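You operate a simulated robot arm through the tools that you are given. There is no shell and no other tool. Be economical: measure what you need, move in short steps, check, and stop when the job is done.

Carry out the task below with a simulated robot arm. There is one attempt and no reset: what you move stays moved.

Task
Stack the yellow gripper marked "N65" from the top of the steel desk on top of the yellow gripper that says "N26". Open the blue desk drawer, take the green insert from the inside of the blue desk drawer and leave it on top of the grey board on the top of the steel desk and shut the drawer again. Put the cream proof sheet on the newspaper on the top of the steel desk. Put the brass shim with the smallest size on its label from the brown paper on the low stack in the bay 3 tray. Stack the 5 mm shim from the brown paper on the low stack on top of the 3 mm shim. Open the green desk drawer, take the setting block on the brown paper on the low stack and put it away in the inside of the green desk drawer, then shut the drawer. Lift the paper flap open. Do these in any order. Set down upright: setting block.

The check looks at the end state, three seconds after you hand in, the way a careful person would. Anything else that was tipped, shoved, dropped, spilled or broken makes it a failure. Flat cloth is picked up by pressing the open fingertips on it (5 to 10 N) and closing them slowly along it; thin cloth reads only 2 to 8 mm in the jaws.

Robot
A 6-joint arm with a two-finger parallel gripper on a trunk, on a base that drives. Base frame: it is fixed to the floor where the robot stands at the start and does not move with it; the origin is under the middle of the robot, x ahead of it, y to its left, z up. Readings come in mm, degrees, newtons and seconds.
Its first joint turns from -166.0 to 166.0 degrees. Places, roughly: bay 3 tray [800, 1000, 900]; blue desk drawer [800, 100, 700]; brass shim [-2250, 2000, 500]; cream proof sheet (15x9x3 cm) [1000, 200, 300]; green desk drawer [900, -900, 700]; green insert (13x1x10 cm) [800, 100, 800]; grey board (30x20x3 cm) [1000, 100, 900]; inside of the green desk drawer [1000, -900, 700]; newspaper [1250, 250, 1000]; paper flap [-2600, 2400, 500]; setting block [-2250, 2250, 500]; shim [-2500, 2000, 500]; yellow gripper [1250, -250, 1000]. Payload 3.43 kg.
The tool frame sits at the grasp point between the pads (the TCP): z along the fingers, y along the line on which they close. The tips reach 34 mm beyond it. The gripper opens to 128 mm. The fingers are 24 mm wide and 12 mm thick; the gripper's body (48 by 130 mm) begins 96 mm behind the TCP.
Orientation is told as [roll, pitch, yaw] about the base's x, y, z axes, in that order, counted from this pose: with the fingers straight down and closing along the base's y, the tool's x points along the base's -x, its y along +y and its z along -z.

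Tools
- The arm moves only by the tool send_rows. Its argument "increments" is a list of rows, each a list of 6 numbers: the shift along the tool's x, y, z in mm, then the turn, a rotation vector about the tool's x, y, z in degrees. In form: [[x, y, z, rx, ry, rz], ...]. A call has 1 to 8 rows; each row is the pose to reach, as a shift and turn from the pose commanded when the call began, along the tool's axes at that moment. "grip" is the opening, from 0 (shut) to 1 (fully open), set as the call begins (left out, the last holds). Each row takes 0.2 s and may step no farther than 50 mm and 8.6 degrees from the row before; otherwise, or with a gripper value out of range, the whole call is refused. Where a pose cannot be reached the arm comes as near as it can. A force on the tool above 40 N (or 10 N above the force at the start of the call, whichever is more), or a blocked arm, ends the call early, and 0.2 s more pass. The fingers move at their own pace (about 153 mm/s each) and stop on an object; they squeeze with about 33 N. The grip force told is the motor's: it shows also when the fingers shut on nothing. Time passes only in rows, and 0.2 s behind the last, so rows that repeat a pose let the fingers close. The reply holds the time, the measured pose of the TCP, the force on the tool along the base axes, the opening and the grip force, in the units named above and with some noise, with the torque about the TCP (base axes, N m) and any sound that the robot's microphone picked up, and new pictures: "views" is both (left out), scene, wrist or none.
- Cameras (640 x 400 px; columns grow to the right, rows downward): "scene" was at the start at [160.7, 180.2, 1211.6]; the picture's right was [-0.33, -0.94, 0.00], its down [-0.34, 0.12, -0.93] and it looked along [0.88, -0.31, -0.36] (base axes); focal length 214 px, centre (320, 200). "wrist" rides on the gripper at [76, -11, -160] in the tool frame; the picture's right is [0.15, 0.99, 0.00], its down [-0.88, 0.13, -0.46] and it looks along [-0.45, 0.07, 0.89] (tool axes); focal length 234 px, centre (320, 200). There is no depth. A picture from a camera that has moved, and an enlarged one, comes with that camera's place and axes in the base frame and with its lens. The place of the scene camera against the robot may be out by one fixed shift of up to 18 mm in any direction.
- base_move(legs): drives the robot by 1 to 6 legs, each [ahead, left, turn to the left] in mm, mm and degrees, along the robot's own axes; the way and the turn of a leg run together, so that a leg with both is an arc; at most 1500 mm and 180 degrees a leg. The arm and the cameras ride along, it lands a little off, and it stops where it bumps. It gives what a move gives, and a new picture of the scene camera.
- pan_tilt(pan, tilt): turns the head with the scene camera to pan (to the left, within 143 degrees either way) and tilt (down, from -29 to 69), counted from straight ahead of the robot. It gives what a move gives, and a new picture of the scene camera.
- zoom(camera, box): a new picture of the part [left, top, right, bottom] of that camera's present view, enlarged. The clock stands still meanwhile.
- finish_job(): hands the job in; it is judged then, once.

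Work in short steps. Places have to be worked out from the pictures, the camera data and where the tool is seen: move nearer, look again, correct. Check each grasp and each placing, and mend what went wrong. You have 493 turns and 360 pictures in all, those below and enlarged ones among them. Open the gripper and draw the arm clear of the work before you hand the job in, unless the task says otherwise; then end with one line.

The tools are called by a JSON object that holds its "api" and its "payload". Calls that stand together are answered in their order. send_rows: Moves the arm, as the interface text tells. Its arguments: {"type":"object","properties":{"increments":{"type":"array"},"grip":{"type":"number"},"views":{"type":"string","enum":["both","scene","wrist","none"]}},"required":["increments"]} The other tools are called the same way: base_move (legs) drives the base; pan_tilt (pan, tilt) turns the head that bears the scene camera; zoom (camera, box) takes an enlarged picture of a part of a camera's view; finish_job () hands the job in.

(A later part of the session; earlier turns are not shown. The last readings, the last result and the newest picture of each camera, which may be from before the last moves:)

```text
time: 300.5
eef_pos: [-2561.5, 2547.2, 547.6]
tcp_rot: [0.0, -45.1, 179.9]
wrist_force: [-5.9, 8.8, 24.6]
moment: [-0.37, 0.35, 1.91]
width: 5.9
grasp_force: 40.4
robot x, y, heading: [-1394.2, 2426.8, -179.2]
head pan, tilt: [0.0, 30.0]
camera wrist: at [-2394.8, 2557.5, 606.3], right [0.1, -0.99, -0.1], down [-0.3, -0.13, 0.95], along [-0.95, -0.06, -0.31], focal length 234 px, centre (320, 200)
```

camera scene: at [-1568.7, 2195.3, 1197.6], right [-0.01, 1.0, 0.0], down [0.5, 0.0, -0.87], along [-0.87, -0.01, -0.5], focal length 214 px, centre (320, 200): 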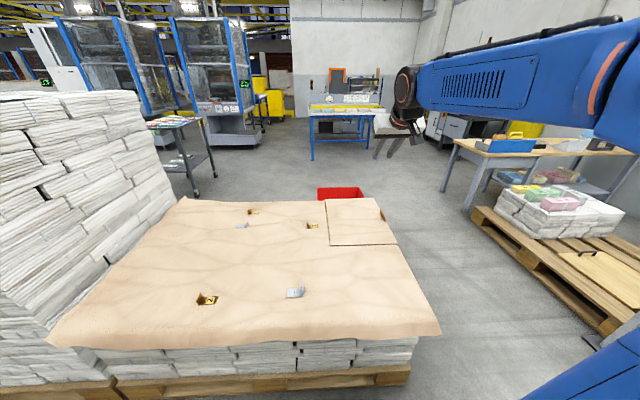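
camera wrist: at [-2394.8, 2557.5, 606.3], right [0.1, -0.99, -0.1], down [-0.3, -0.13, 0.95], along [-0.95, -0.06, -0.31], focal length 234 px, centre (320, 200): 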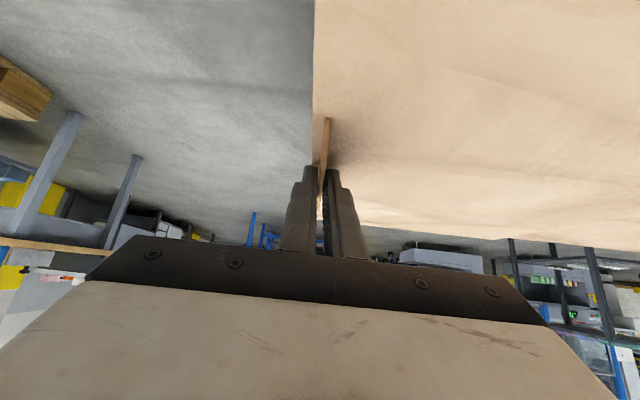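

The tab is gripped (5.9 mm). I lift along the arc about the hinge with matching roll, to 32° first.

{"api": "send_rows", "payload": {"increments": [[-15, 3, -15, 2.8, 0, -2.8], [-30.6, 8.6, -30.5, 5.65, 0, -5.66], [-60, 23.1, -59.8, 11.3, 0, -11.3], [-87.6, 43.3, -87.4, 17, 0, -17], [-113, 68.8, -112.8, 22.6, 0, -22.6]], "views": "both"}}

```text
time: 301.0
eef_pos: [-2561.0, 2545.6, 561.2]
tcp_rot: [-3.5, -44.2, -178.9]
wrist_force: [-5.1, 2.2, 1.2]
moment: [-0.44, -0.22, 1.84]
width: 7.2
grasp_force: 40.9
out of reach, approached as far as the arm can: row 1
robot x, y, heading: [-1397.8, 2428.5, -179.4]
head pan, tilt: [0.0, 30.0]
stopped in row 2: the force on the tool passed its limit (the readings are from after the stop); the commanded pose is now the measured one
camera scene: at [-1569.1, 2195.7, 1197.6], right [-0.01, 1.0, 0.0], down [0.5, 0.0, -0.87], along [-0.87, -0.01, -0.5], focal length 214 px, centre (320, 200)
camera wrist: at [-2395.0, 2549.1, 623.5], right [0.08, -0.99, -0.15], down [-0.31, -0.16, 0.94], along [-0.95, -0.03, -0.32], focal length 234 px, centre (320, 200)
```

scene: 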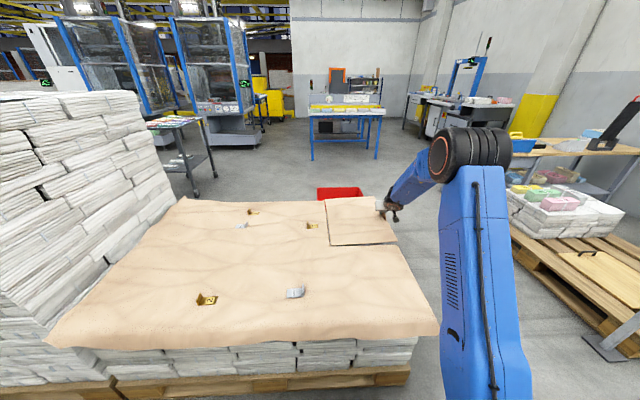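
wrist: 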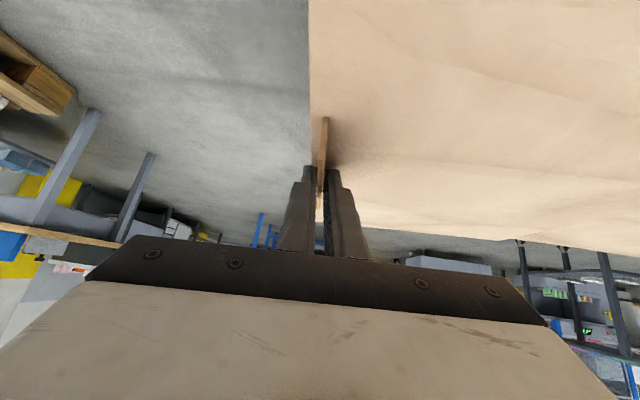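

The lift was stopped by a force spike. I continue more gently in 2° steps.

{"api": "send_rows", "payload": {"increments": [[-7.7, 1.5, -7.6, 1.4, 0, -1.4], [-15.4, 3.2, -15.3, 2.8, 0, -2.8], [-23, 5.5, -23, 4.2, 0, -4.2], [-30.6, 8.6, -30.5, 5.65, 0, -5.66]], "views": "scene"}}

```text
time: 302.0
eef_pos: [-2560.5, 2535.5, 603.8]
tcp_rot: [-14.6, -43.4, -171.2]
wrist_force: [9.0, 7.6, 2.2]
moment: [-0.5, 0.39, 1.9]
width: 6.9
grasp_force: 41.3
robot x, y, heading: [-1392.7, 2426.6, -179.5]
head pan, tilt: [0.0, 30.0]
camera scene: at [-1568.7, 2196.0, 1197.7], right [-0.01, 1.0, 0.0], down [0.5, 0.0, -0.87], along [-0.87, -0.01, -0.5], focal length 214 px, centre (320, 200)
```

scene: 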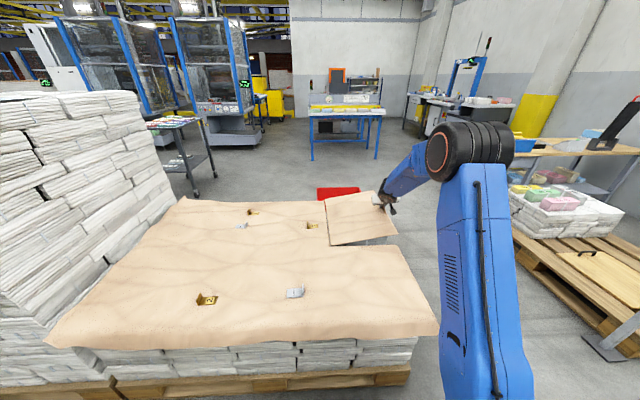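

The flap lifts as a rigid panel hinged on the left. I continue the same arc.

{"api": "send_rows", "payload": {"increments": [[-15.4, 3.6, -15.3, 2.82, 0, -2.83], [-30.6, 8.6, -30.5, 5.65, 0, -5.66], [-45.4, 15.2, -45.3, 8.5, 0, -8.5], [-60, 23.1, -59.8, 11.3, 0, -11.3]], "views": "none"}}

{"api": "send_rows", "payload": {"increments": [[-15.4, 3.6, -15.3, 2.82, 0, -2.83], [-30.6, 8.6, -30.5, 5.65, 0, -5.66], [-45.4, 15.2, -45.3, 8.5, 0, -8.5], [-60, 23.1, -59.8, 11.3, 0, -11.3]], "views": "both"}}

```text
time: 302.6
eef_pos: [-2560.9, 2522.6, 637.5]
tcp_rot: [-23.4, -41.8, -165.3]
wrist_force: [4.5, 3.8, 1.4]
moment: [-0.47, -0.95, 1.56]
width: 7.2
grasp_force: 41.0
robot x, y, heading: [-1395.0, 2429.8, -179.5]
head pan, tilt: [0.0, 30.0]
stopped in row 2: the force on the tool passed its limit (the readings are from after the stop); the commanded pose is now the measured one
```

```text
time: 303.2
eef_pos: [-2559.7, 2502.2, 676.1]
tcp_rot: [-33.5, -38.9, -158.9]
wrist_force: [7.9, 2.6, 3.1]
moment: [-0.47, -0.6, 1.67]
width: 7.0
grasp_force: 40.9
robot x, y, heading: [-1394.9, 2429.8, -179.8]
head pan, tilt: [0.0, 30.0]
stopped in row 3: the force on the tool passed its limit (the readings are from after the stop); the commanded pose is now the measured one
camera scene: at [-1568.1, 2196.2, 1197.7], right [-0.01, 1.0, 0.0], down [0.5, 0.0, -0.87], along [-0.87, -0.01, -0.5], focal length 214 px, centre (320, 200)
camera wrist: at [-2394.7, 2482.4, 736.9], right [0.08, -0.85, -0.52], down [-0.33, -0.51, 0.79], along [-0.94, 0.1, -0.32], focal length 234 px, centre (320, 200)
```

scene: 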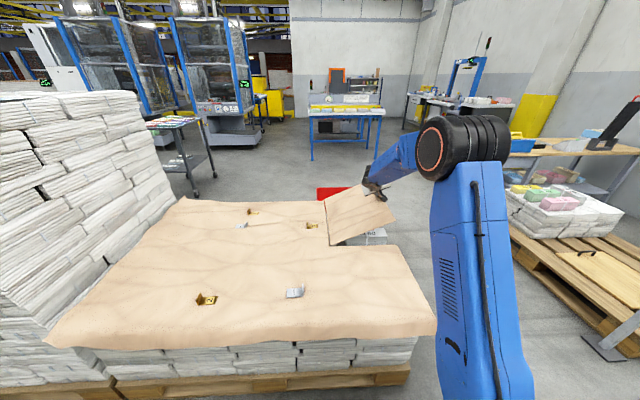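
wrist: 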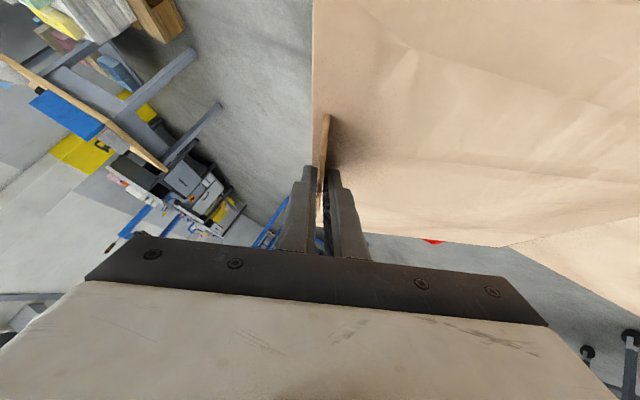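

It follows the arc well (about 30° now). I continue.

{"api": "send_rows", "payload": {"increments": [[-15.4, 3.6, -15.3, 2.82, 0, -2.83], [-30.6, 8.6, -30.5, 5.65, 0, -5.66], [-45.4, 15.2, -45.3, 8.5, 0, -8.5]], "views": "none"}}

{"api": "send_rows", "payload": {"increments": [[-15.4, 3.6, -15.3, 2.82, 0, -2.83], [-30.6, 8.6, -30.5, 5.65, 0, -5.66], [-45.4, 15.2, -45.3, 8.5, 0, -8.5]], "views": "none"}}

{"api": "send_rows", "payload": {"increments": [[-15.4, 3.6, -15.3, 2.82, 0, -2.83], [-30.6, 8.6, -30.5, 5.65, 0, -5.66], [-45.4, 15.2, -45.3, 8.5, 0, -8.5]], "views": "scene"}}

```text
time: 303.7
eef_pos: [-2559.3, 2487.9, 697.0]
tcp_rot: [-39.2, -36.6, -155.3]
wrist_force: [7.0, 5.1, 4.1]
moment: [-0.48, -0.8, 1.56]
width: 6.7
grasp_force: 41.0
robot x, y, heading: [-1392.3, 2424.8, -179.7]
head pan, tilt: [0.0, 30.0]
stopped in row 2: the force on the tool passed its limit (the readings are from after the stop); the commanded pose is now the measured one
```

```text
time: 304.2
eef_pos: [-2559.3, 2472.1, 719.9]
tcp_rot: [-44.9, -34.0, -152.2]
wrist_force: [7.5, 4.9, 5.3]
moment: [-0.47, -0.92, 1.51]
width: 6.3
grasp_force: 40.7
robot x, y, heading: [-1391.9, 2430.2, -179.4]
head pan, tilt: [0.0, 30.0]
stopped in row 2: the force on the tool passed its limit (the readings are from after the stop); the commanded pose is now the measured one
```

```text
time: 304.7
eef_pos: [-2559.5, 2459.4, 732.2]
tcp_rot: [-48.3, -32.3, -150.4]
wrist_force: [12.3, 4.7, 5.4]
moment: [-0.5, -0.88, 1.53]
width: 6.1
grasp_force: 40.3
robot x, y, heading: [-1394.1, 2429.8, -179.4]
head pan, tilt: [0.0, 30.0]
stopped in row 2: the force on the tool passed its limit (the readings are from after the stop); the commanded pose is now the measured one
camera scene: at [-1566.6, 2196.6, 1197.7], right [-0.01, 1.0, 0.0], down [0.5, 0.0, -0.87], along [-0.87, -0.01, -0.5], focal length 214 px, centre (320, 200)
```

scene: 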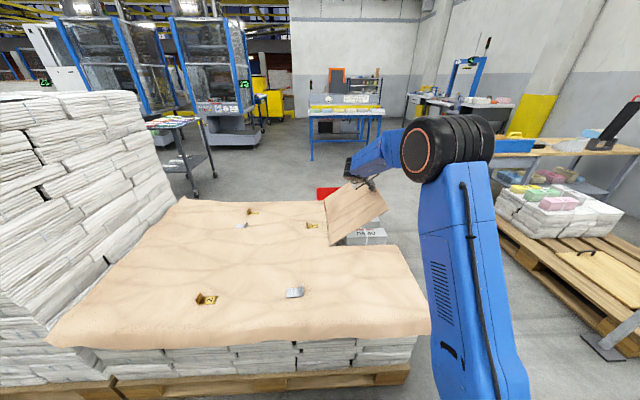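

{"api": "send_rows", "payload": {"increments": [[-7.7, 1.6, -7.7, 1.41, 0, -1.42], [-15.4, 3.6, -15.3, 2.82, 0, -2.83], [-23, 5.9, -22.9, 4.24, 0, -4.25], [-30.6, 8.6, -30.5, 5.65, 0, -5.66], [-38.1, 11.7, -38, 7.06, 0, -7.08], [-45.4, 15.2, -45.3, 8.5, 0, -8.5], [-52.7, 19, -52.6, 9.9, 0, -9.9], [-60, 23.1, -59.8, 11.3, 0, -11.3]], "views": "none"}}

{"api": "send_rows", "payload": {"increments": [[-7.7, 1.6, -7.7, 1.41, 0, -1.42], [-15.4, 3.6, -15.3, 2.82, 0, -2.83], [-23, 5.9, -22.9, 4.24, 0, -4.25], [-30.6, 8.6, -30.5, 5.65, 0, -5.66], [-38.1, 11.7, -38, 7.06, 0, -7.08], [-45.4, 15.2, -45.3, 8.5, 0, -8.5], [-52.7, 19, -52.6, 9.9, 0, -9.9], [-60, 23.1, -59.8, 11.3, 0, -11.3]], "views": "scene"}}

```text
time: 305.3
eef_pos: [-2557.8, 2443.6, 746.4]
tcp_rot: [-52.5, -29.9, -148.2]
wrist_force: [12.4, 4.0, 5.8]
moment: [-0.51, -0.69, 1.68]
width: 6.1
grasp_force: 40.6
robot x, y, heading: [-1391.5, 2424.9, -179.9]
head pan, tilt: [0.0, 30.0]
stopped in row 3: the force on the tool passed its limit (the readings are from after the stop); the commanded pose is now the measured one
```

```text
time: 305.9
eef_pos: [-2558.0, 2428.1, 760.4]
tcp_rot: [-56.2, -27.6, -146.6]
wrist_force: [11.5, 5.1, 6.3]
moment: [-0.46, -0.72, 1.68]
width: 6.0
grasp_force: 40.3
robot x, y, heading: [-1393.0, 2428.4, -179.6]
head pan, tilt: [0.0, 30.0]
stopped in row 3: the force on the tool passed its limit (the readings are from after the stop); the commanded pose is now the measured one
camera scene: at [-1565.9, 2197.0, 1197.7], right [-0.01, 1.0, 0.0], down [0.5, 0.0, -0.87], along [-0.87, -0.01, -0.5], focal length 214 px, centre (320, 200)
```

scene: 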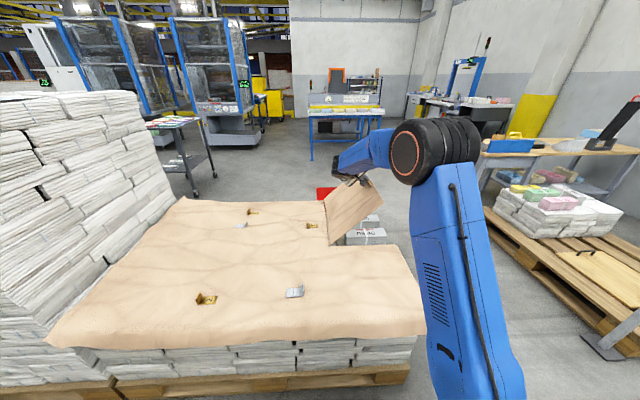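

I relieve the sideways load (x +3 mm) while continuing.

{"api": "send_rows", "payload": {"increments": [[2.1, 0, -2.1, 0, 0, 0], [-5.6, 1.6, -9.8, 1.41, 0, -1.42], [-13.3, 3.6, -17.4, 2.82, 0, -2.83], [-20.9, 5.9, -25, 4.24, 0, -4.25], [-28.5, 8.6, -32.6, 5.65, 0, -5.66], [-36, 11.7, -40.1, 7.06, 0, -7.08], [-43.3, 15.2, -47.4, 8.5, 0, -8.5], [-50.6, 19, -54.7, 9.9, 0, -9.9]], "views": "none"}}

{"api": "send_rows", "payload": {"increments": [[2.1, 0, -2.1, 0, 0, 0], [-5.6, 1.6, -9.8, 1.41, 0, -1.42], [-13.3, 3.6, -17.4, 2.82, 0, -2.83], [-20.9, 5.9, -25, 4.24, 0, -4.25], [-28.5, 8.6, -32.6, 5.65, 0, -5.66], [-36, 11.7, -40.1, 7.06, 0, -7.08], [-43.3, 15.2, -47.4, 8.5, 0, -8.5], [-50.6, 19, -54.7, 9.9, 0, -9.9]], "views": "scene"}}

```text
time: 307.2
eef_pos: [-2555.6, 2392.3, 783.6]
tcp_rot: [-63.0, -23.0, -143.7]
wrist_force: [17.8, 4.9, 9.6]
moment: [-0.51, -1.01, 1.21]
width: 5.5
grasp_force: 40.0
robot x, y, heading: [-1391.9, 2428.7, -179.5]
head pan, tilt: [0.0, 30.0]
stopped in row 6: the force on the tool passed its limit (the readings are from after the stop); the commanded pose is now the measured one
```

```text
time: 308.5
eef_pos: [-2553.9, 2351.4, 804.8]
tcp_rot: [-69.9, -17.6, -141.2]
wrist_force: [17.2, 2.7, 9.5]
moment: [-0.62, -1.03, 0.97]
width: 5.2
grasp_force: 39.1
robot x, y, heading: [-1386.5, 2429.1, -179.6]
head pan, tilt: [0.0, 30.0]
stopped in row 6: the force on the tool passed its limit (the readings are from after the stop); the commanded pose is now the measured one
camera scene: at [-1564.7, 2197.2, 1197.8], right [-0.01, 1.0, 0.0], down [0.5, 0.0, -0.87], along [-0.87, -0.01, -0.5], focal length 214 px, centre (320, 200)
```

scene: 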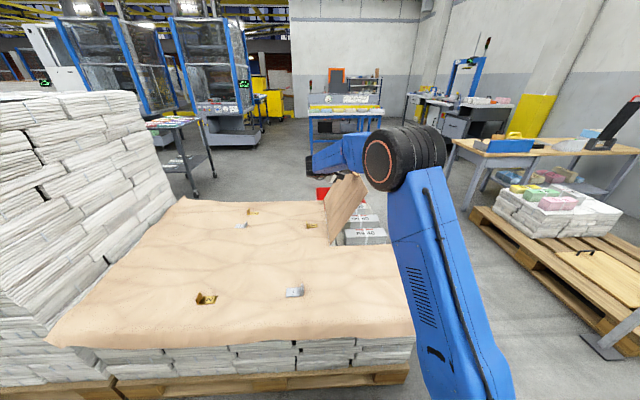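

About 60° now. I continue.

{"api": "send_rows", "payload": {"increments": [[3, 0, -3, 0, 0, 0], [-4.7, 1.6, -10.7, 1.41, 0, -1.42], [-12.4, 3.6, -18.3, 2.82, 0, -2.83], [-20, 5.9, -25.9, 4.24, 0, -4.25], [-27.6, 8.6, -33.5, 5.65, 0, -5.66], [-35.1, 11.7, -41, 7.06, 0, -7.08], [-42.4, 15.2, -48.3, 8.5, 0, -8.5]], "views": "none"}}

{"api": "send_rows", "payload": {"increments": [[3, 0, -3, 0, 0, 0], [-4.7, 1.6, -10.7, 1.41, 0, -1.42], [-12.4, 3.6, -18.3, 2.82, 0, -2.83], [-20, 5.9, -25.9, 4.24, 0, -4.25], [-27.6, 8.6, -33.5, 5.65, 0, -5.66], [-35.1, 11.7, -41, 7.06, 0, -7.08], [-42.4, 15.2, -48.3, 8.5, 0, -8.5]], "views": "both"}}

```text
time: 308.9
eef_pos: [-2553.1, 2349.9, 805.3]
tcp_rot: [-70.1, -17.6, -141.0]
wrist_force: [-1.5, -1.5, 3.5]
moment: [-0.68, -1.31, 0.62]
width: 5.6
grasp_force: 39.6
robot x, y, heading: [-1390.5, 2427.5, -179.6]
head pan, tilt: [0.0, 30.0]
stopped in row 2: the force on the tool passed its limit (the readings are from after the stop); the commanded pose is now the measured one
```

```text
time: 310.4
eef_pos: [-2548.6, 2296.8, 820.9]
tcp_rot: [-77.6, -10.9, -139.3]
wrist_force: [14.5, 1.6, 11.8]
moment: [-0.78, -1.07, 0.48]
width: 4.5
grasp_force: 39.2
robot x, y, heading: [-1388.8, 2428.1, -179.6]
head pan, tilt: [0.0, 30.0]
stopped in row 7: the force on the tool passed its limit (the readings are from after the stop); the commanded pose is now the measured one
camera scene: at [-1564.4, 2197.3, 1197.8], right [-0.01, 1.0, 0.0], down [0.5, 0.0, -0.87], along [-0.87, -0.01, -0.5], focal length 214 px, centre (320, 200)
camera wrist: at [-2384.3, 2235.4, 850.5], right [0.11, -0.19, -0.98], down [-0.35, -0.93, 0.14], along [-0.93, 0.33, -0.17], focal length 234 px, centre (320, 200)
```

scene: 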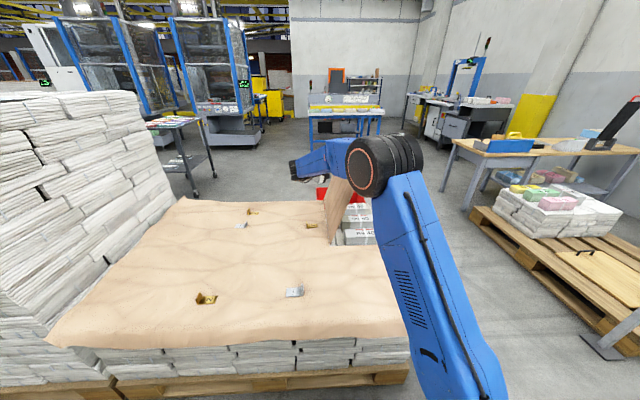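
wrist: 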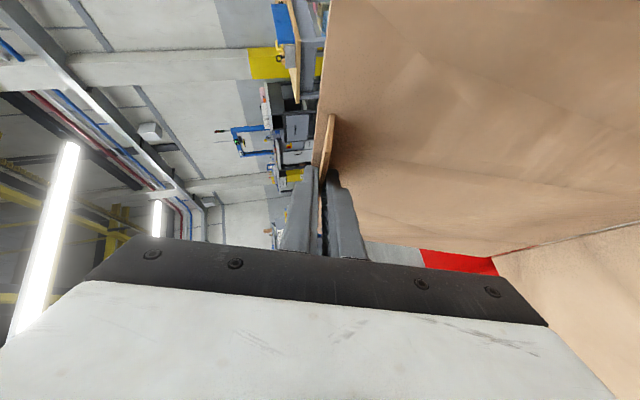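

About 70°. I keep going past vertical.

{"api": "send_rows", "payload": {"increments": [[2, 0, -2, 0, 0, 0], [-5.7, 1.6, -9.7, 1.41, 0, -1.42], [-13.4, 3.6, -17.3, 2.82, 0, -2.83], [-21, 5.9, -24.9, 4.24, 0, -4.25], [-28.6, 8.6, -32.5, 5.65, 0, -5.66], [-36.1, 11.7, -40, 7.06, 0, -7.08], [-43.4, 15.2, -47.3, 8.5, 0, -8.5]], "views": "none"}}

{"api": "send_rows", "payload": {"increments": [[2, 0, -2, 0, 0, 0], [-5.7, 1.6, -9.7, 1.41, 0, -1.42], [-13.4, 3.6, -17.3, 2.82, 0, -2.83], [-21, 5.9, -24.9, 4.24, 0, -4.25], [-28.6, 8.6, -32.5, 5.65, 0, -5.66], [-36.1, 11.7, -40, 7.06, 0, -7.08], [-43.4, 15.2, -47.3, 8.5, 0, -8.5]], "views": "both"}}

```text
time: 311.4
eef_pos: [-2546.5, 2262.4, 825.5]
tcp_rot: [-82.3, -6.5, -138.6]
wrist_force: [15.0, -1.1, 10.8]
moment: [-0.82, -1.09, -0.04]
width: 4.2
grasp_force: 38.7
robot x, y, heading: [-1393.0, 2428.1, -179.6]
head pan, tilt: [0.0, 30.0]
stopped in row 5: the force on the tool passed its limit (the readings are from after the stop); the commanded pose is now the measured one
```

```text
time: 312.5
eef_pos: [-2544.0, 2224.2, 827.7]
tcp_rot: [-87.0, -2.1, -138.3]
wrist_force: [17.4, -2.7, 8.0]
moment: [-1.01, 0.31, -0.29]
width: 3.8
grasp_force: 37.9
robot x, y, heading: [-1385.0, 2430.4, -179.7]
head pan, tilt: [0.0, 30.0]
stopped in row 5: the force on the tool passed its limit (the readings are from after the stop); the commanded pose is now the measured one
camera scene: at [-1563.2, 2197.2, 1197.7], right [-0.01, 1.0, 0.0], down [0.5, 0.0, -0.87], along [-0.87, -0.01, -0.5], focal length 214 px, centre (320, 200)
camera wrist: at [-2380.6, 2157.5, 843.7], right [0.12, 0.03, -0.99], down [-0.35, -0.93, -0.07], along [-0.93, 0.36, -0.1], focal length 234 px, centre (320, 200)
```

scene: 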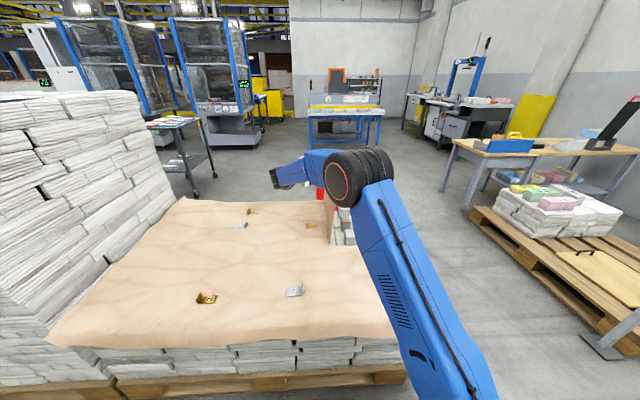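
wrist: 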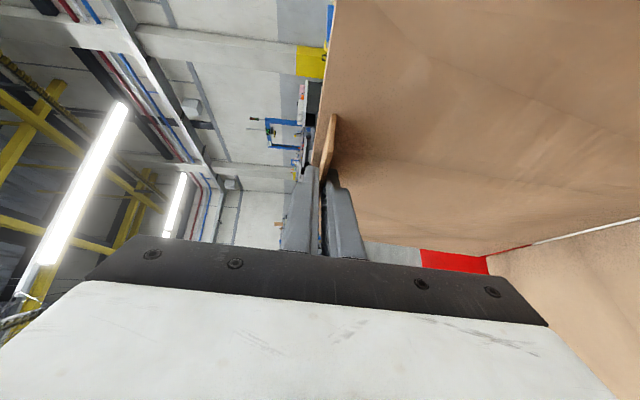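

About 84°. Two more increments.

{"api": "send_rows", "payload": {"increments": [[3, 0, -3, 0, 0, 0], [-4.7, 1.6, -10.7, 1.41, 0, -1.42], [-12.4, 3.6, -18.3, 2.82, 0, -2.83], [-20, 5.9, -25.9, 4.24, 0, -4.25], [-27.6, 8.6, -33.5, 5.65, 0, -5.66], [-35.1, 11.7, -41, 7.06, 0, -7.08], [-42.4, 15.2, -48.3, 8.5, 0, -8.5]], "views": "none"}}

{"api": "send_rows", "payload": {"increments": [[3, 0, -3, 0, 0, 0], [-4.7, 1.6, -10.7, 1.41, 0, -1.42], [-12.4, 3.6, -18.3, 2.82, 0, -2.83], [-20, 5.9, -25.9, 4.24, 0, -4.25], [-27.6, 8.6, -33.5, 5.65, 0, -5.66], [-35.1, 11.7, -41, 7.06, 0, -7.08], [-42.4, 15.2, -48.3, 8.5, 0, -8.5]], "views": "scene"}}

```text
time: 313.0
eef_pos: [-2544.1, 2225.0, 827.4]
tcp_rot: [-87.0, -2.1, -137.9]
wrist_force: [0.0, -3.1, -3.3]
moment: [-1.16, 0.03, -0.12]
width: 3.8
grasp_force: 38.6
robot x, y, heading: [-1386.6, 2429.5, -179.5]
head pan, tilt: [0.0, 30.0]
stopped in row 2: the force on the tool passed its limit (the readings are from after the stop); the commanded pose is now the measured one
```

```text
time: 314.4
eef_pos: [-2538.6, 2168.2, 820.3]
tcp_rot: [-94.5, 5.0, -138.2]
wrist_force: [14.4, -0.5, 6.4]
moment: [-0.18, 1.11, -0.14]
width: 4.4
grasp_force: 39.0
robot x, y, heading: [-1390.4, 2425.9, -179.5]
head pan, tilt: [0.0, 30.0]
stopped in row 7: the force on the tool passed its limit (the readings are from after the stop); the commanded pose is now the measured one
camera scene: at [-1563.2, 2197.2, 1197.7], right [-0.01, 1.0, 0.0], down [0.5, 0.0, -0.87], along [-0.87, -0.01, -0.5], focal length 214 px, centre (320, 200)
```

scene: 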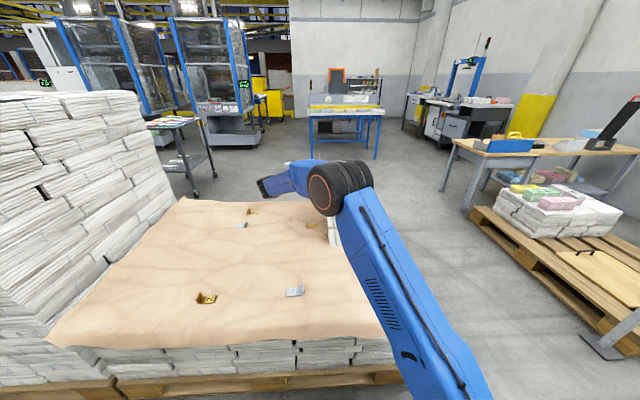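

It's just past vertical. I open slightly, with the fingers still straddling the tab, to see whether the flap holds by itself.

{"api": "send_rows", "payload": {"increments": [[0, 0, 0, 0, 0, 0], [0, 0, 0, 0, 0, 0], [0, 0, 0, 0, 0, 0]], "grip": 0.25, "views": "wrist"}}

{"api": "zoom", "payload": {"camera": "wrist", "box": [240, 80, 400, 260]}}

```text
time: 315.2
eef_pos: [-2538.7, 2168.7, 819.2]
tcp_rot: [-94.3, 5.1, -138.2]
wrist_force: [-0.2, -0.1, -0.5]
moment: [0.01, -0.03, -0.01]
width: 32.0
grasp_force: 0.0
robot x, y, heading: [-1387.2, 2428.7, -180.0]
head pan, tilt: [0.0, 30.0]
camera wrist: at [-2376.3, 2100.3, 824.1], right [0.12, 0.21, -0.97], down [-0.35, -0.91, -0.24], along [-0.93, 0.37, -0.04], focal length 234 px, centre (320, 200)
```

wrist: 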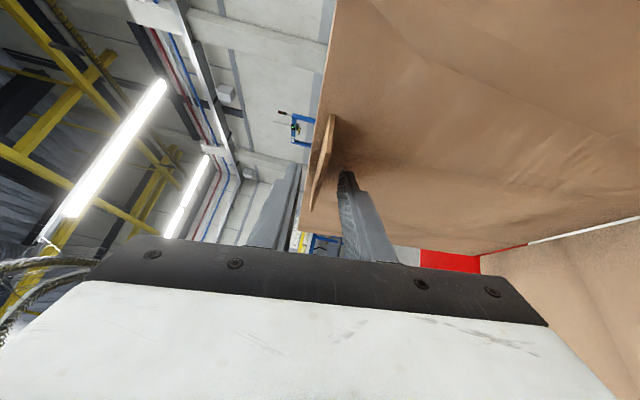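

```text
2.22 times, centred on (320, 170) of wrist
camera zoom: at [-2376.3, 2100.3, 824.1], right [0.12, 0.21, -0.97], down [-0.35, -0.91, -0.24], along [-0.93, 0.37, -0.04], focal length 520 px, centre (320, 267)
```

zoom: 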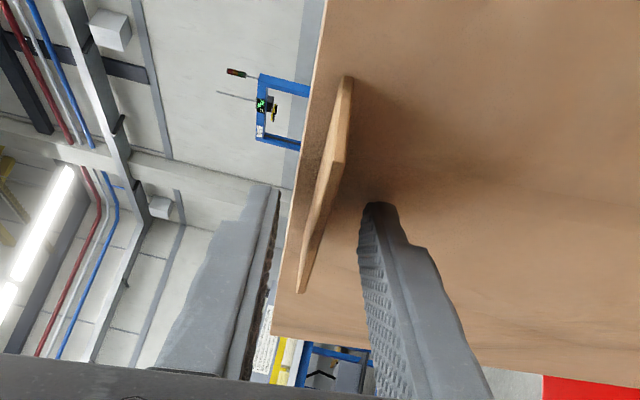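

The flap holds by itself with zero force on the fingers. I withdraw along the tool axis and watch.

{"api": "send_rows", "payload": {"increments": [[0, 0, -20, 0, 0, 0], [0, 0, -45, 0, 0, 0], [0, 0, -80, 0, 0, 0], [0, 0, -120, 0, 0, 0]], "views": "both"}}

```text
time: 316.2
eef_pos: [-2460.1, 2083.2, 807.6]
tcp_rot: [-94.2, 5.0, -138.3]
wrist_force: [0.2, 1.9, -3.9]
moment: [-0.04, -0.08, -0.05]
width: 34.0
grasp_force: 2.0
robot x, y, heading: [-1391.7, 2425.0, -179.6]
head pan, tilt: [0.0, 30.0]
camera scene: at [-1564.6, 2197.6, 1197.6], right [-0.01, 1.0, 0.0], down [0.5, 0.0, -0.87], along [-0.87, -0.01, -0.5], focal length 214 px, centre (320, 200)
camera wrist: at [-2296.2, 2013.7, 813.4], right [0.13, 0.21, -0.97], down [-0.35, -0.91, -0.24], along [-0.93, 0.37, -0.04], focal length 234 px, centre (320, 200)
```

scene: 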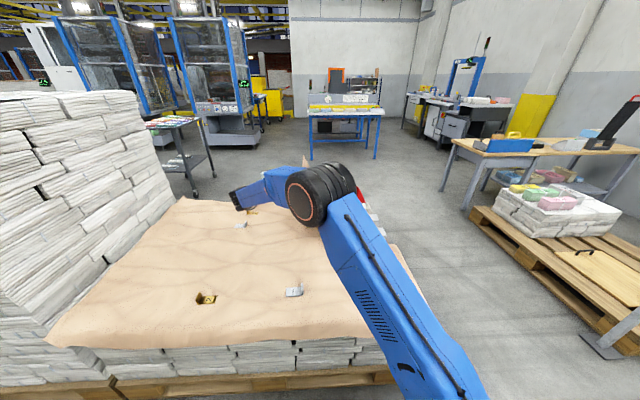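
wrist: 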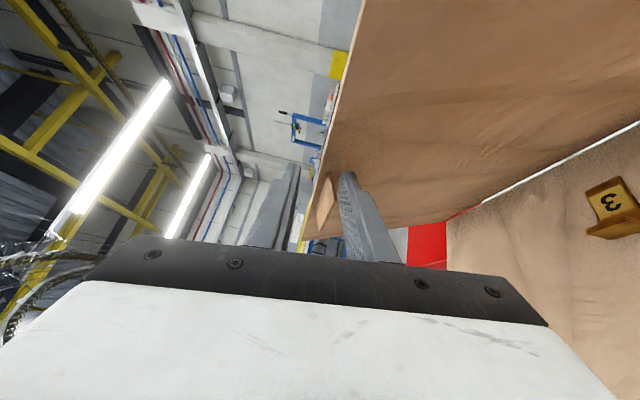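

{"api": "zoom", "payload": {"camera": "scene", "box": [220, 140, 400, 260]}}

{"api": "zoom", "payload": {"camera": "wrist", "box": [240, 80, 640, 280]}}

```text
3.33 times, centred on (310, 200) of scene
camera zoom: at [-1564.6, 2197.6, 1197.6], right [-0.01, 1.0, 0.0], down [0.5, 0.0, -0.87], along [-0.87, -0.01, -0.5], focal length 715 px, centre (353, 200)
```

zoom: 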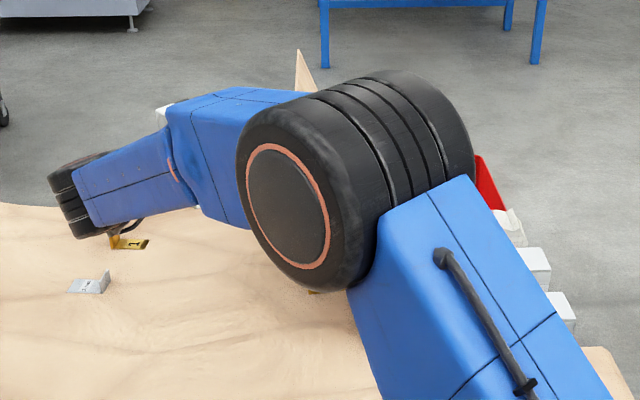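

```text
1.60 times, centred on (440, 180) of wrist
camera zoom: at [-2296.2, 2013.7, 813.4], right [0.13, 0.21, -0.97], down [-0.35, -0.91, -0.24], along [-0.93, 0.37, -0.04], focal length 375 px, centre (128, 232)
```

zoom: 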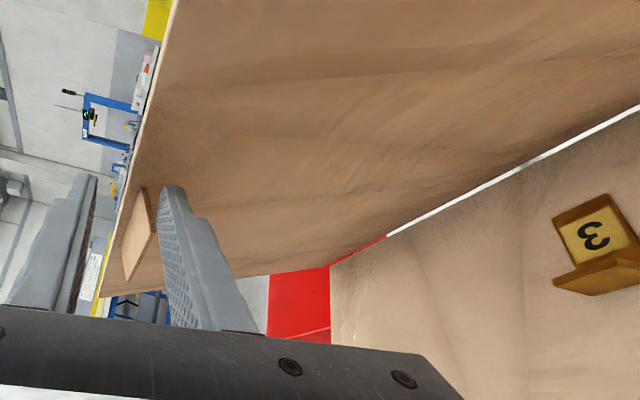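

The flap is leaning on my lower finger, so it falls slowly once past vertical. I lower the finger in small steps to see if it has a stop.

{"api": "send_rows", "payload": {"increments": [[0, 10, 0, 0, 0, 0], [0, 20, 0, 0, 0, 0], [0, 30, 0, 0, 0, 0], [0, 30, 0, 0, 0, 0]], "views": "wrist"}}

```text
time: 317.2
eef_pos: [-2458.6, 2084.4, 779.3]
tcp_rot: [-94.3, 5.2, -138.2]
wrist_force: [0.1, -0.3, 0.0]
moment: [0.01, -0.02, 0.0]
width: 32.0
grasp_force: 0.1
robot x, y, heading: [-1385.1, 2423.9, -179.4]
head pan, tilt: [0.0, 30.0]
camera wrist: at [-2295.4, 2015.2, 784.7], right [0.12, 0.21, -0.97], down [-0.35, -0.91, -0.24], along [-0.93, 0.37, -0.04], focal length 234 px, centre (320, 200)
```

wrist: 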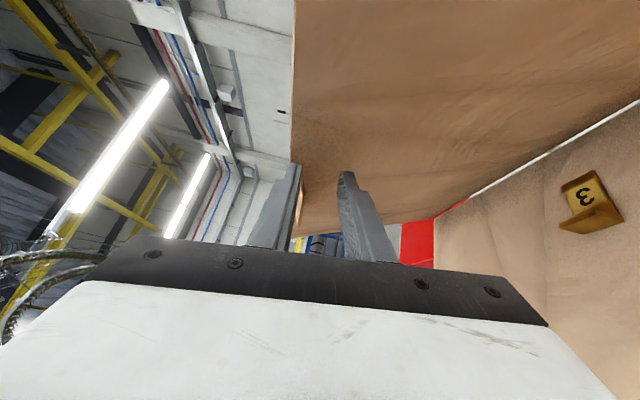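

Force is zero now; the flap seems to stay. I wait a second and compare.

{"api": "send_rows", "payload": {"increments": [[0, 0, 0, 0, 0, 0], [0, 0, 0, 0, 0, 0], [0, 0, 0, 0, 0, 0], [0, 0, 0, 0, 0, 0], [0, 0, 0, 0, 0, 0]], "views": "wrist"}}

```text
time: 318.4
eef_pos: [-2458.7, 2085.2, 778.3]
tcp_rot: [-94.3, 5.1, -138.2]
wrist_force: [0.2, 0.0, -0.4]
moment: [0.01, 0.0, 0.01]
width: 32.2
grasp_force: 0.1
robot x, y, heading: [-1388.8, 2430.0, -179.4]
head pan, tilt: [0.0, 30.0]
camera wrist: at [-2295.4, 2015.2, 784.6], right [0.12, 0.21, -0.97], down [-0.35, -0.91, -0.24], along [-0.93, 0.37, -0.04], focal length 234 px, centre (320, 200)
```

wrist: 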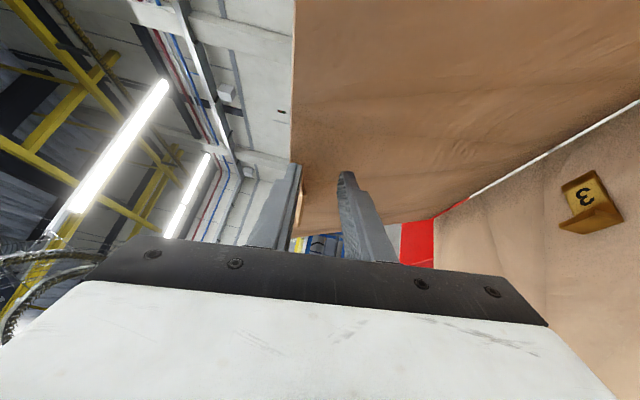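

The flap holds open. I move away from it (−y), then up, and look.

{"api": "send_rows", "payload": {"increments": [[-25, -5, -28, 0, 0, 0], [-50, -10, -57, 0, 0, 0], [-70, -30, -85, 0, 0, 0], [-62, -75, -82, 0, 0, 0], [-52, -120, -78, 0, 0, 0], [-42, -165, -74, 0, 0, 0]], "views": "both"}}

```text
time: 319.9
eef_pos: [-2434.8, 1987.1, 928.0]
tcp_rot: [-94.3, 5.0, -138.0]
wrist_force: [0.4, 0.4, -1.6]
moment: [0.09, 0.09, -0.04]
width: 32.0
grasp_force: 0.0
out of reach, approached as far as the arm can: row 6
robot x, y, heading: [-1388.5, 2429.7, -179.8]
head pan, tilt: [0.0, 30.0]
camera scene: at [-1564.4, 2196.8, 1197.5], right [-0.01, 1.0, 0.0], down [0.5, 0.0, -0.87], along [-0.87, -0.01, -0.5], focal length 214 px, centre (320, 200)
camera wrist: at [-2272.2, 1919.3, 932.3], right [0.12, 0.21, -0.97], down [-0.34, -0.91, -0.24], along [-0.93, 0.36, -0.04], focal length 234 px, centre (320, 200)
```

scene: 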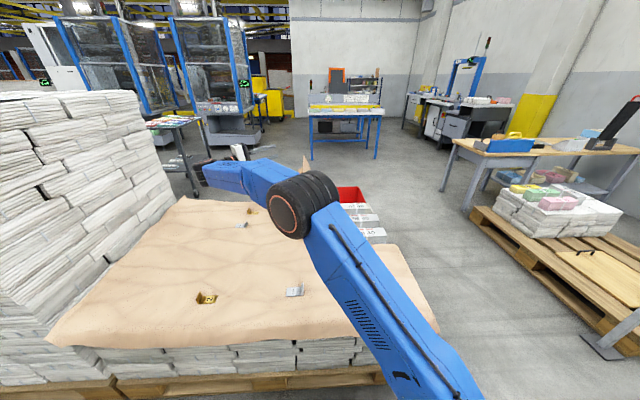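
wrist: 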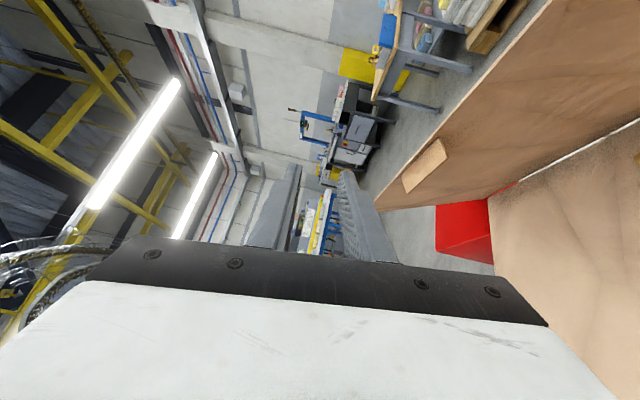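

The flap stays up. I rotate the tool back to pitch −45° for brass shim 1.

{"api": "send_rows", "payload": {"increments": [[0, 0, 0, -6.2, -0.2, 5.7], [0, 0, 0, -12.4, -0.4, 11.4], [0, 0, 0, -18.6, -0.6, 17.1], [0, 0, 0, -24.8, -0.8, 22.8], [0, 0, 0, -31, -1, 28.6], [0, 0, 0, -37.2, -1.2, 34.3], [0, 0, 0, -43.4, -1.4, 40], [0, 0, 0, -49.6, -1.6, 45.7]], "views": "none"}}

{"api": "send_rows", "payload": {"increments": [[0, 0, 0, -6.2, -0.2, 5.7], [0, 0, 0, -12.4, -0.4, 11.4], [0, 0, 0, -18.6, -0.6, 17.1]], "views": "both"}}

```text
time: 321.6
eef_pos: [-2437.1, 1988.4, 926.0]
tcp_rot: [-37.0, -36.1, -155.2]
wrist_force: [-0.2, -0.8, -0.6]
moment: [0.05, 0.02, -0.04]
width: 31.9
grasp_force: 0.1
robot x, y, heading: [-1388.2, 2425.8, -179.9]
head pan, tilt: [0.0, 30.0]
```

```text
time: 322.4
eef_pos: [-2436.3, 1988.6, 927.5]
tcp_rot: [-5.3, -42.9, -175.6]
wrist_force: [-0.2, -0.5, 0.7]
moment: [0.08, 0.02, 0.01]
width: 31.7
grasp_force: 0.1
robot x, y, heading: [-1390.0, 2430.2, -179.7]
head pan, tilt: [0.0, 30.0]
camera scene: at [-1564.1, 2196.9, 1197.6], right [-0.01, 1.0, 0.0], down [0.5, 0.0, -0.87], along [-0.87, -0.01, -0.5], focal length 214 px, centre (320, 200)
camera wrist: at [-2272.6, 1997.4, 991.9], right [0.12, -0.98, -0.17], down [-0.33, -0.2, 0.92], along [-0.94, -0.06, -0.35], focal length 234 px, centre (320, 200)
```

scene: 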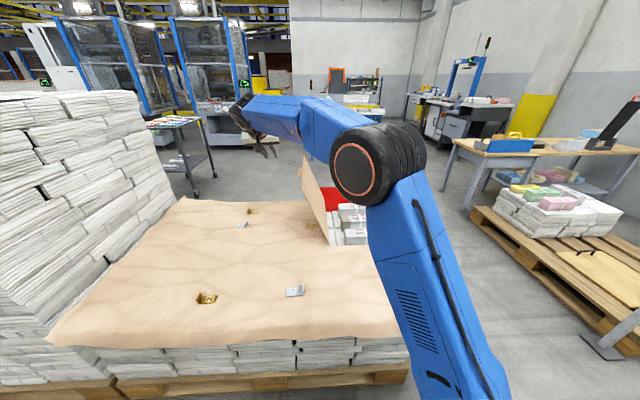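
wrist: 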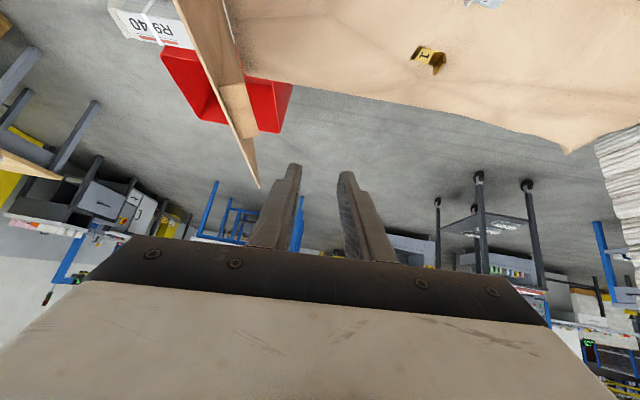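

The flap stays at about 105°. I retract the arm clear of it, then recentre and shift the base toward brass 1.

{"api": "send_rows", "payload": {"increments": [[30, 3, -28, -2, 0, 1.8], [61, 6, -56, -3.9, 0, 3.6], [91, 9, -84, -3.9, 0, 3.6], [122, 12, -113, -3.9, 0, 3.6], [152, 15, -141, -3.9, 0, 3.6], [182, 19, -169, -3.9, 0, 3.6]], "views": "none"}}

{"api": "send_rows", "payload": {"increments": [[0, -48, 0, 0, 0, 0], [0, -96, 0, 0, 0, 0], [0, -144, 0, 0, 0, 0], [0, -192, 0, 0, 0, 0], [0, -240, 0, 0, 0, 0], [0, -288, 0, 0, 0, 0]], "views": "none"}}

{"api": "base_move", "payload": {"legs": [[0, 590, 0]]}}

```text
time: 323.9
eef_pos: [-2188.7, 1974.8, 924.4]
tcp_rot: [1.9, -43.0, 179.4]
wrist_force: [-0.2, 0.2, 0.1]
moment: [0.02, 0.01, 0.01]
width: 32.0
grasp_force: 0.0
robot x, y, heading: [-1388.4, 2430.7, -179.7]
head pan, tilt: [0.0, 30.0]
```

```text
time: 325.2
eef_pos: [-2193.6, 2263.1, 920.1]
tcp_rot: [1.8, -42.9, 179.7]
wrist_force: [0.0, -0.1, -0.6]
moment: [0.02, 0.0, 0.01]
width: 32.1
grasp_force: 0.1
robot x, y, heading: [-1389.1, 2428.5, -179.5]
head pan, tilt: [0.0, 30.0]
```

```text
time: 328.6
eef_pos: [-2189.7, 1663.2, 920.9]
tcp_rot: [2.0, -43.1, 179.7]
wrist_force: [0.2, -0.4, 0.6]
moment: [0.02, -0.01, -0.01]
width: 32.3
grasp_force: 0.0
robot x, y, heading: [-1385.6, 1826.3, -179.7]
head pan, tilt: [0.0, 30.0]
camera scene: at [-1559.5, 1598.4, 1197.6], right [-0.01, 1.0, 0.0], down [0.5, 0.0, -0.87], along [-0.87, -0.01, -0.5], focal length 214 px, centre (320, 200)
```

scene: 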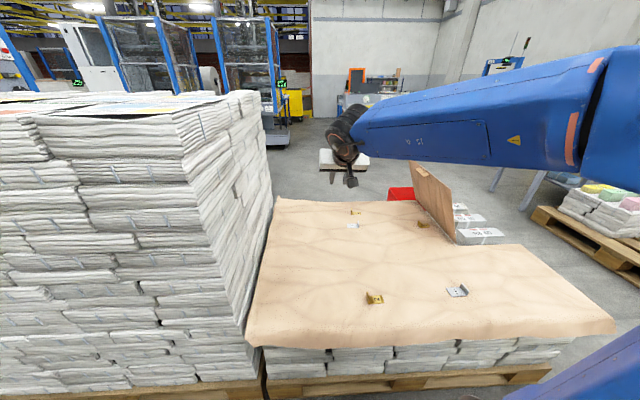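

The flap is clearly open. I reach toward brass shim 1.

{"api": "base_move", "payload": {"legs": [[32, 0, 0]]}}

{"api": "send_rows", "payload": {"increments": [[-4, -17, 42, 0.5, -0.5, -0.5], [-9, -34, 80, 1, -1, -1], [-13, -51, 118, 1.5, -2, -1.4], [-18, -68, 158, 1.5, -2, -1.4], [-23, -85, 198, 1.5, -2, -1.4], [-28, -102, 238, 1.5, -2, -1.4], [-33, -120, 278, 1.5, -2, -1.4], [-38, -137, 318, 1.5, -2, -1.4]], "grip": 0.4, "views": "wrist"}}

{"api": "zoom", "payload": {"camera": "wrist", "box": [240, 60, 440, 185]}}

```text
time: 329.5
eef_pos: [-2221.6, 1662.2, 921.0]
tcp_rot: [1.9, -43.0, 179.6]
wrist_force: [0.2, -0.8, 0.2]
moment: [-0.01, 0.01, -0.02]
width: 32.0
grasp_force: 0.1
robot x, y, heading: [-1419.6, 1827.3, -179.6]
head pan, tilt: [0.0, 30.0]
camera scene: at [-1592.1, 1598.1, 1197.6], right [-0.01, 1.0, 0.0], down [0.5, 0.0, -0.87], along [-0.87, -0.01, -0.5], focal length 214 px, centre (320, 200)
```

scene: 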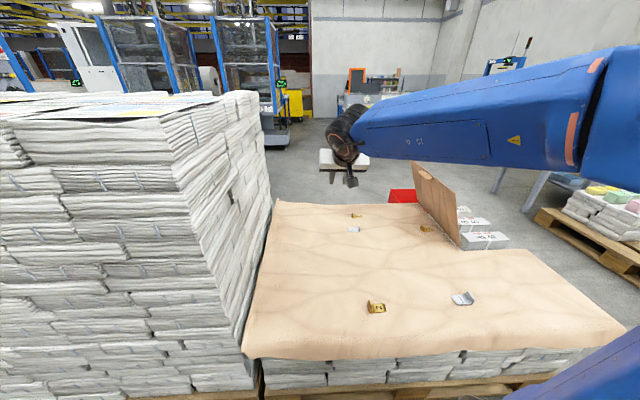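

```text
time: 331.3
eef_pos: [-2466.2, 1790.5, 711.1]
tcp_rot: [-1.0, -45.0, -178.4]
wrist_force: [0.4, -0.7, 0.2]
moment: [-0.03, -0.05, 0.03]
width: 51.4
grasp_force: 0.0
robot x, y, heading: [-1418.6, 1826.9, -179.5]
head pan, tilt: [0.0, 30.0]
camera wrist: at [-2300.0, 1802.8, 770.5], right [0.12, -0.99, -0.12], down [-0.3, -0.15, 0.94], along [-0.95, -0.08, -0.31], focal length 234 px, centre (320, 200)
```

wrist: 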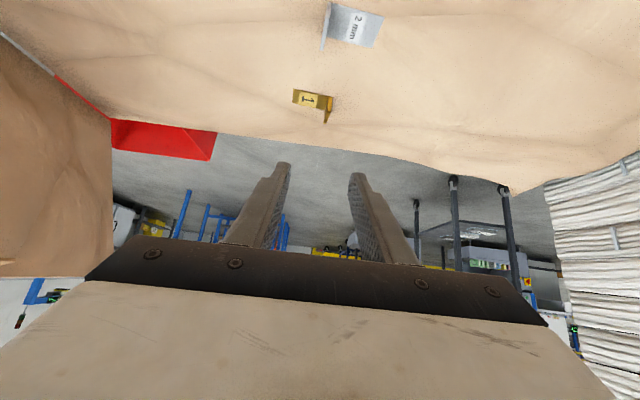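

```text
3.20 times, centred on (340, 122) of wrist
camera zoom: at [-2300.0, 1802.8, 770.5], right [0.12, -0.99, -0.12], down [-0.3, -0.15, 0.94], along [-0.95, -0.08, -0.31], focal length 749 px, centre (256, 448)
```

zoom: 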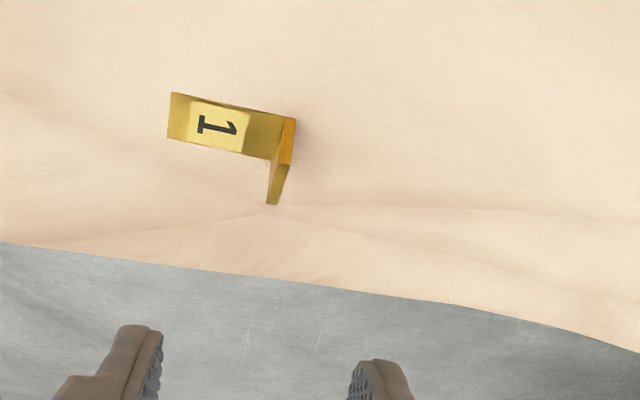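

Brass 1's tab runs from (-2597,1773) to (-2627,1780). I align yaw to about 167° and approach.

{"api": "send_rows", "payload": {"increments": [[4, 3, 38, 2.6, 0, 2.6], [9, 6, 76, 5.2, 0, 5.2], [13, 8, 115, 7.8, 0, 7.8], [18, 11.3, 153, 10.3, 0, 10.3]], "views": "wrist"}}

{"api": "zoom", "payload": {"camera": "wrist", "box": [240, 90, 400, 190]}}

```text
time: 332.3
eef_pos: [-2563.6, 1779.7, 590.1]
tcp_rot: [-0.8, -45.3, 166.8]
wrist_force: [-0.3, -0.8, 1.1]
moment: [-0.02, -0.05, 0.04]
width: 51.4
grasp_force: 0.0
robot x, y, heading: [-1413.7, 1825.7, -179.4]
head pan, tilt: [0.0, 30.0]
camera wrist: at [-2399.3, 1750.6, 648.3], right [-0.14, -0.98, -0.11], down [-0.32, -0.07, 0.95], along [-0.94, 0.16, -0.31], focal length 234 px, centre (320, 200)
```

wrist: 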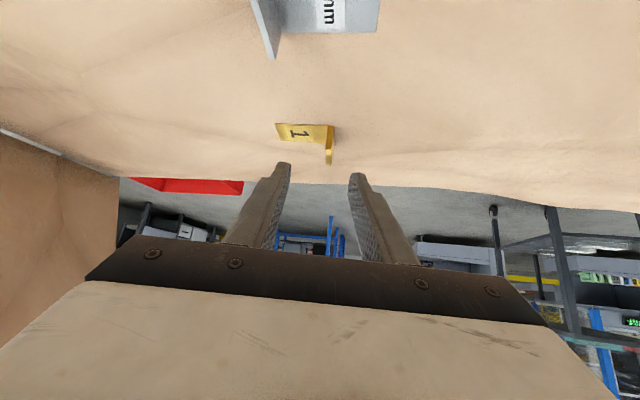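

```text
4.00 times, centred on (320, 140) of wrist
camera zoom: at [-2399.3, 1750.6, 648.3], right [-0.14, -0.98, -0.11], down [-0.32, -0.07, 0.95], along [-0.94, 0.16, -0.31], focal length 937 px, centre (320, 440)
```

zoom: 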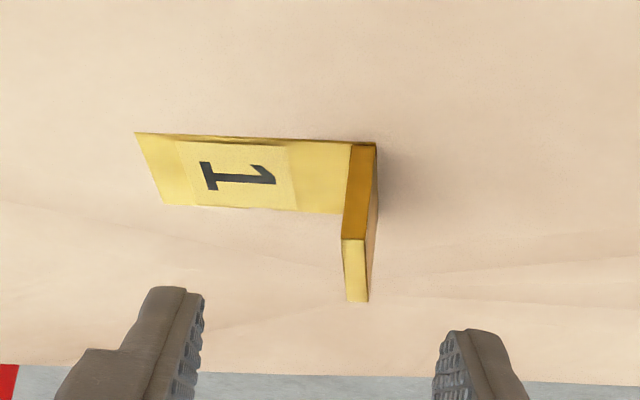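

{"api": "send_rows", "payload": {"increments": [[3, 4, 20, -1.4, 0, -1.4], [5, 8, 40, -2.8, 0, -2.8], [7, 11, 53, -2.8, 0, -2.8]], "views": "wrist"}}

{"api": "zoom", "payload": {"camera": "wrist", "box": [240, 100, 400, 200]}}

```text
time: 333.1
eef_pos: [-2598.2, 1776.7, 547.2]
tcp_rot: [-0.9, -45.3, 170.8]
wrist_force: [1.5, -1.4, -0.3]
moment: [-0.01, -0.03, 0.01]
width: 51.0
grasp_force: 0.1
robot x, y, heading: [-1417.3, 1826.9, -179.6]
head pan, tilt: [0.0, 30.0]
camera wrist: at [-2431.8, 1758.1, 606.0], right [-0.06, -0.99, -0.11], down [-0.32, -0.09, 0.94], along [-0.95, 0.1, -0.31], focal length 234 px, centre (320, 200)
```

wrist: 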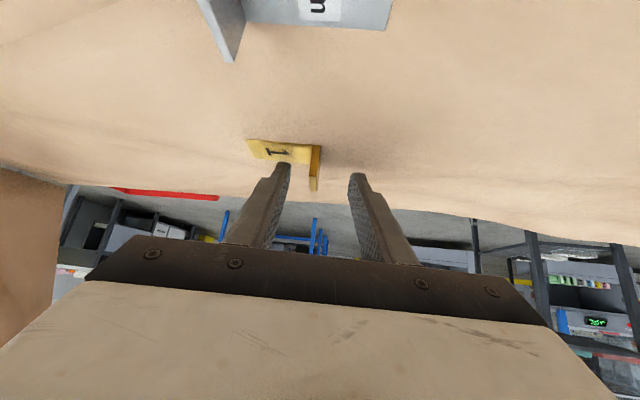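

```text
4.00 times, centred on (320, 150) of wrist
camera zoom: at [-2431.8, 1758.1, 606.0], right [-0.06, -0.99, -0.11], down [-0.32, -0.09, 0.94], along [-0.95, 0.1, -0.31], focal length 937 px, centre (320, 400)
```

zoom: 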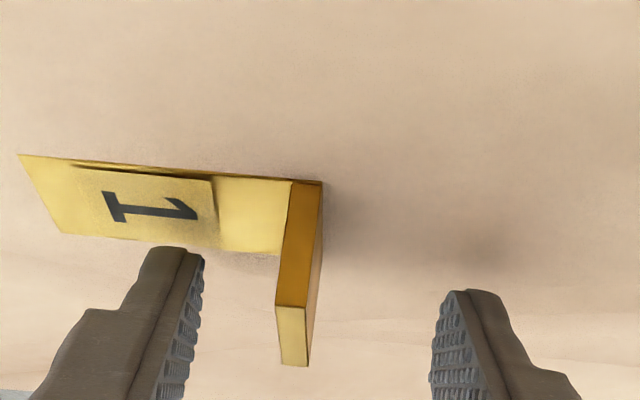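

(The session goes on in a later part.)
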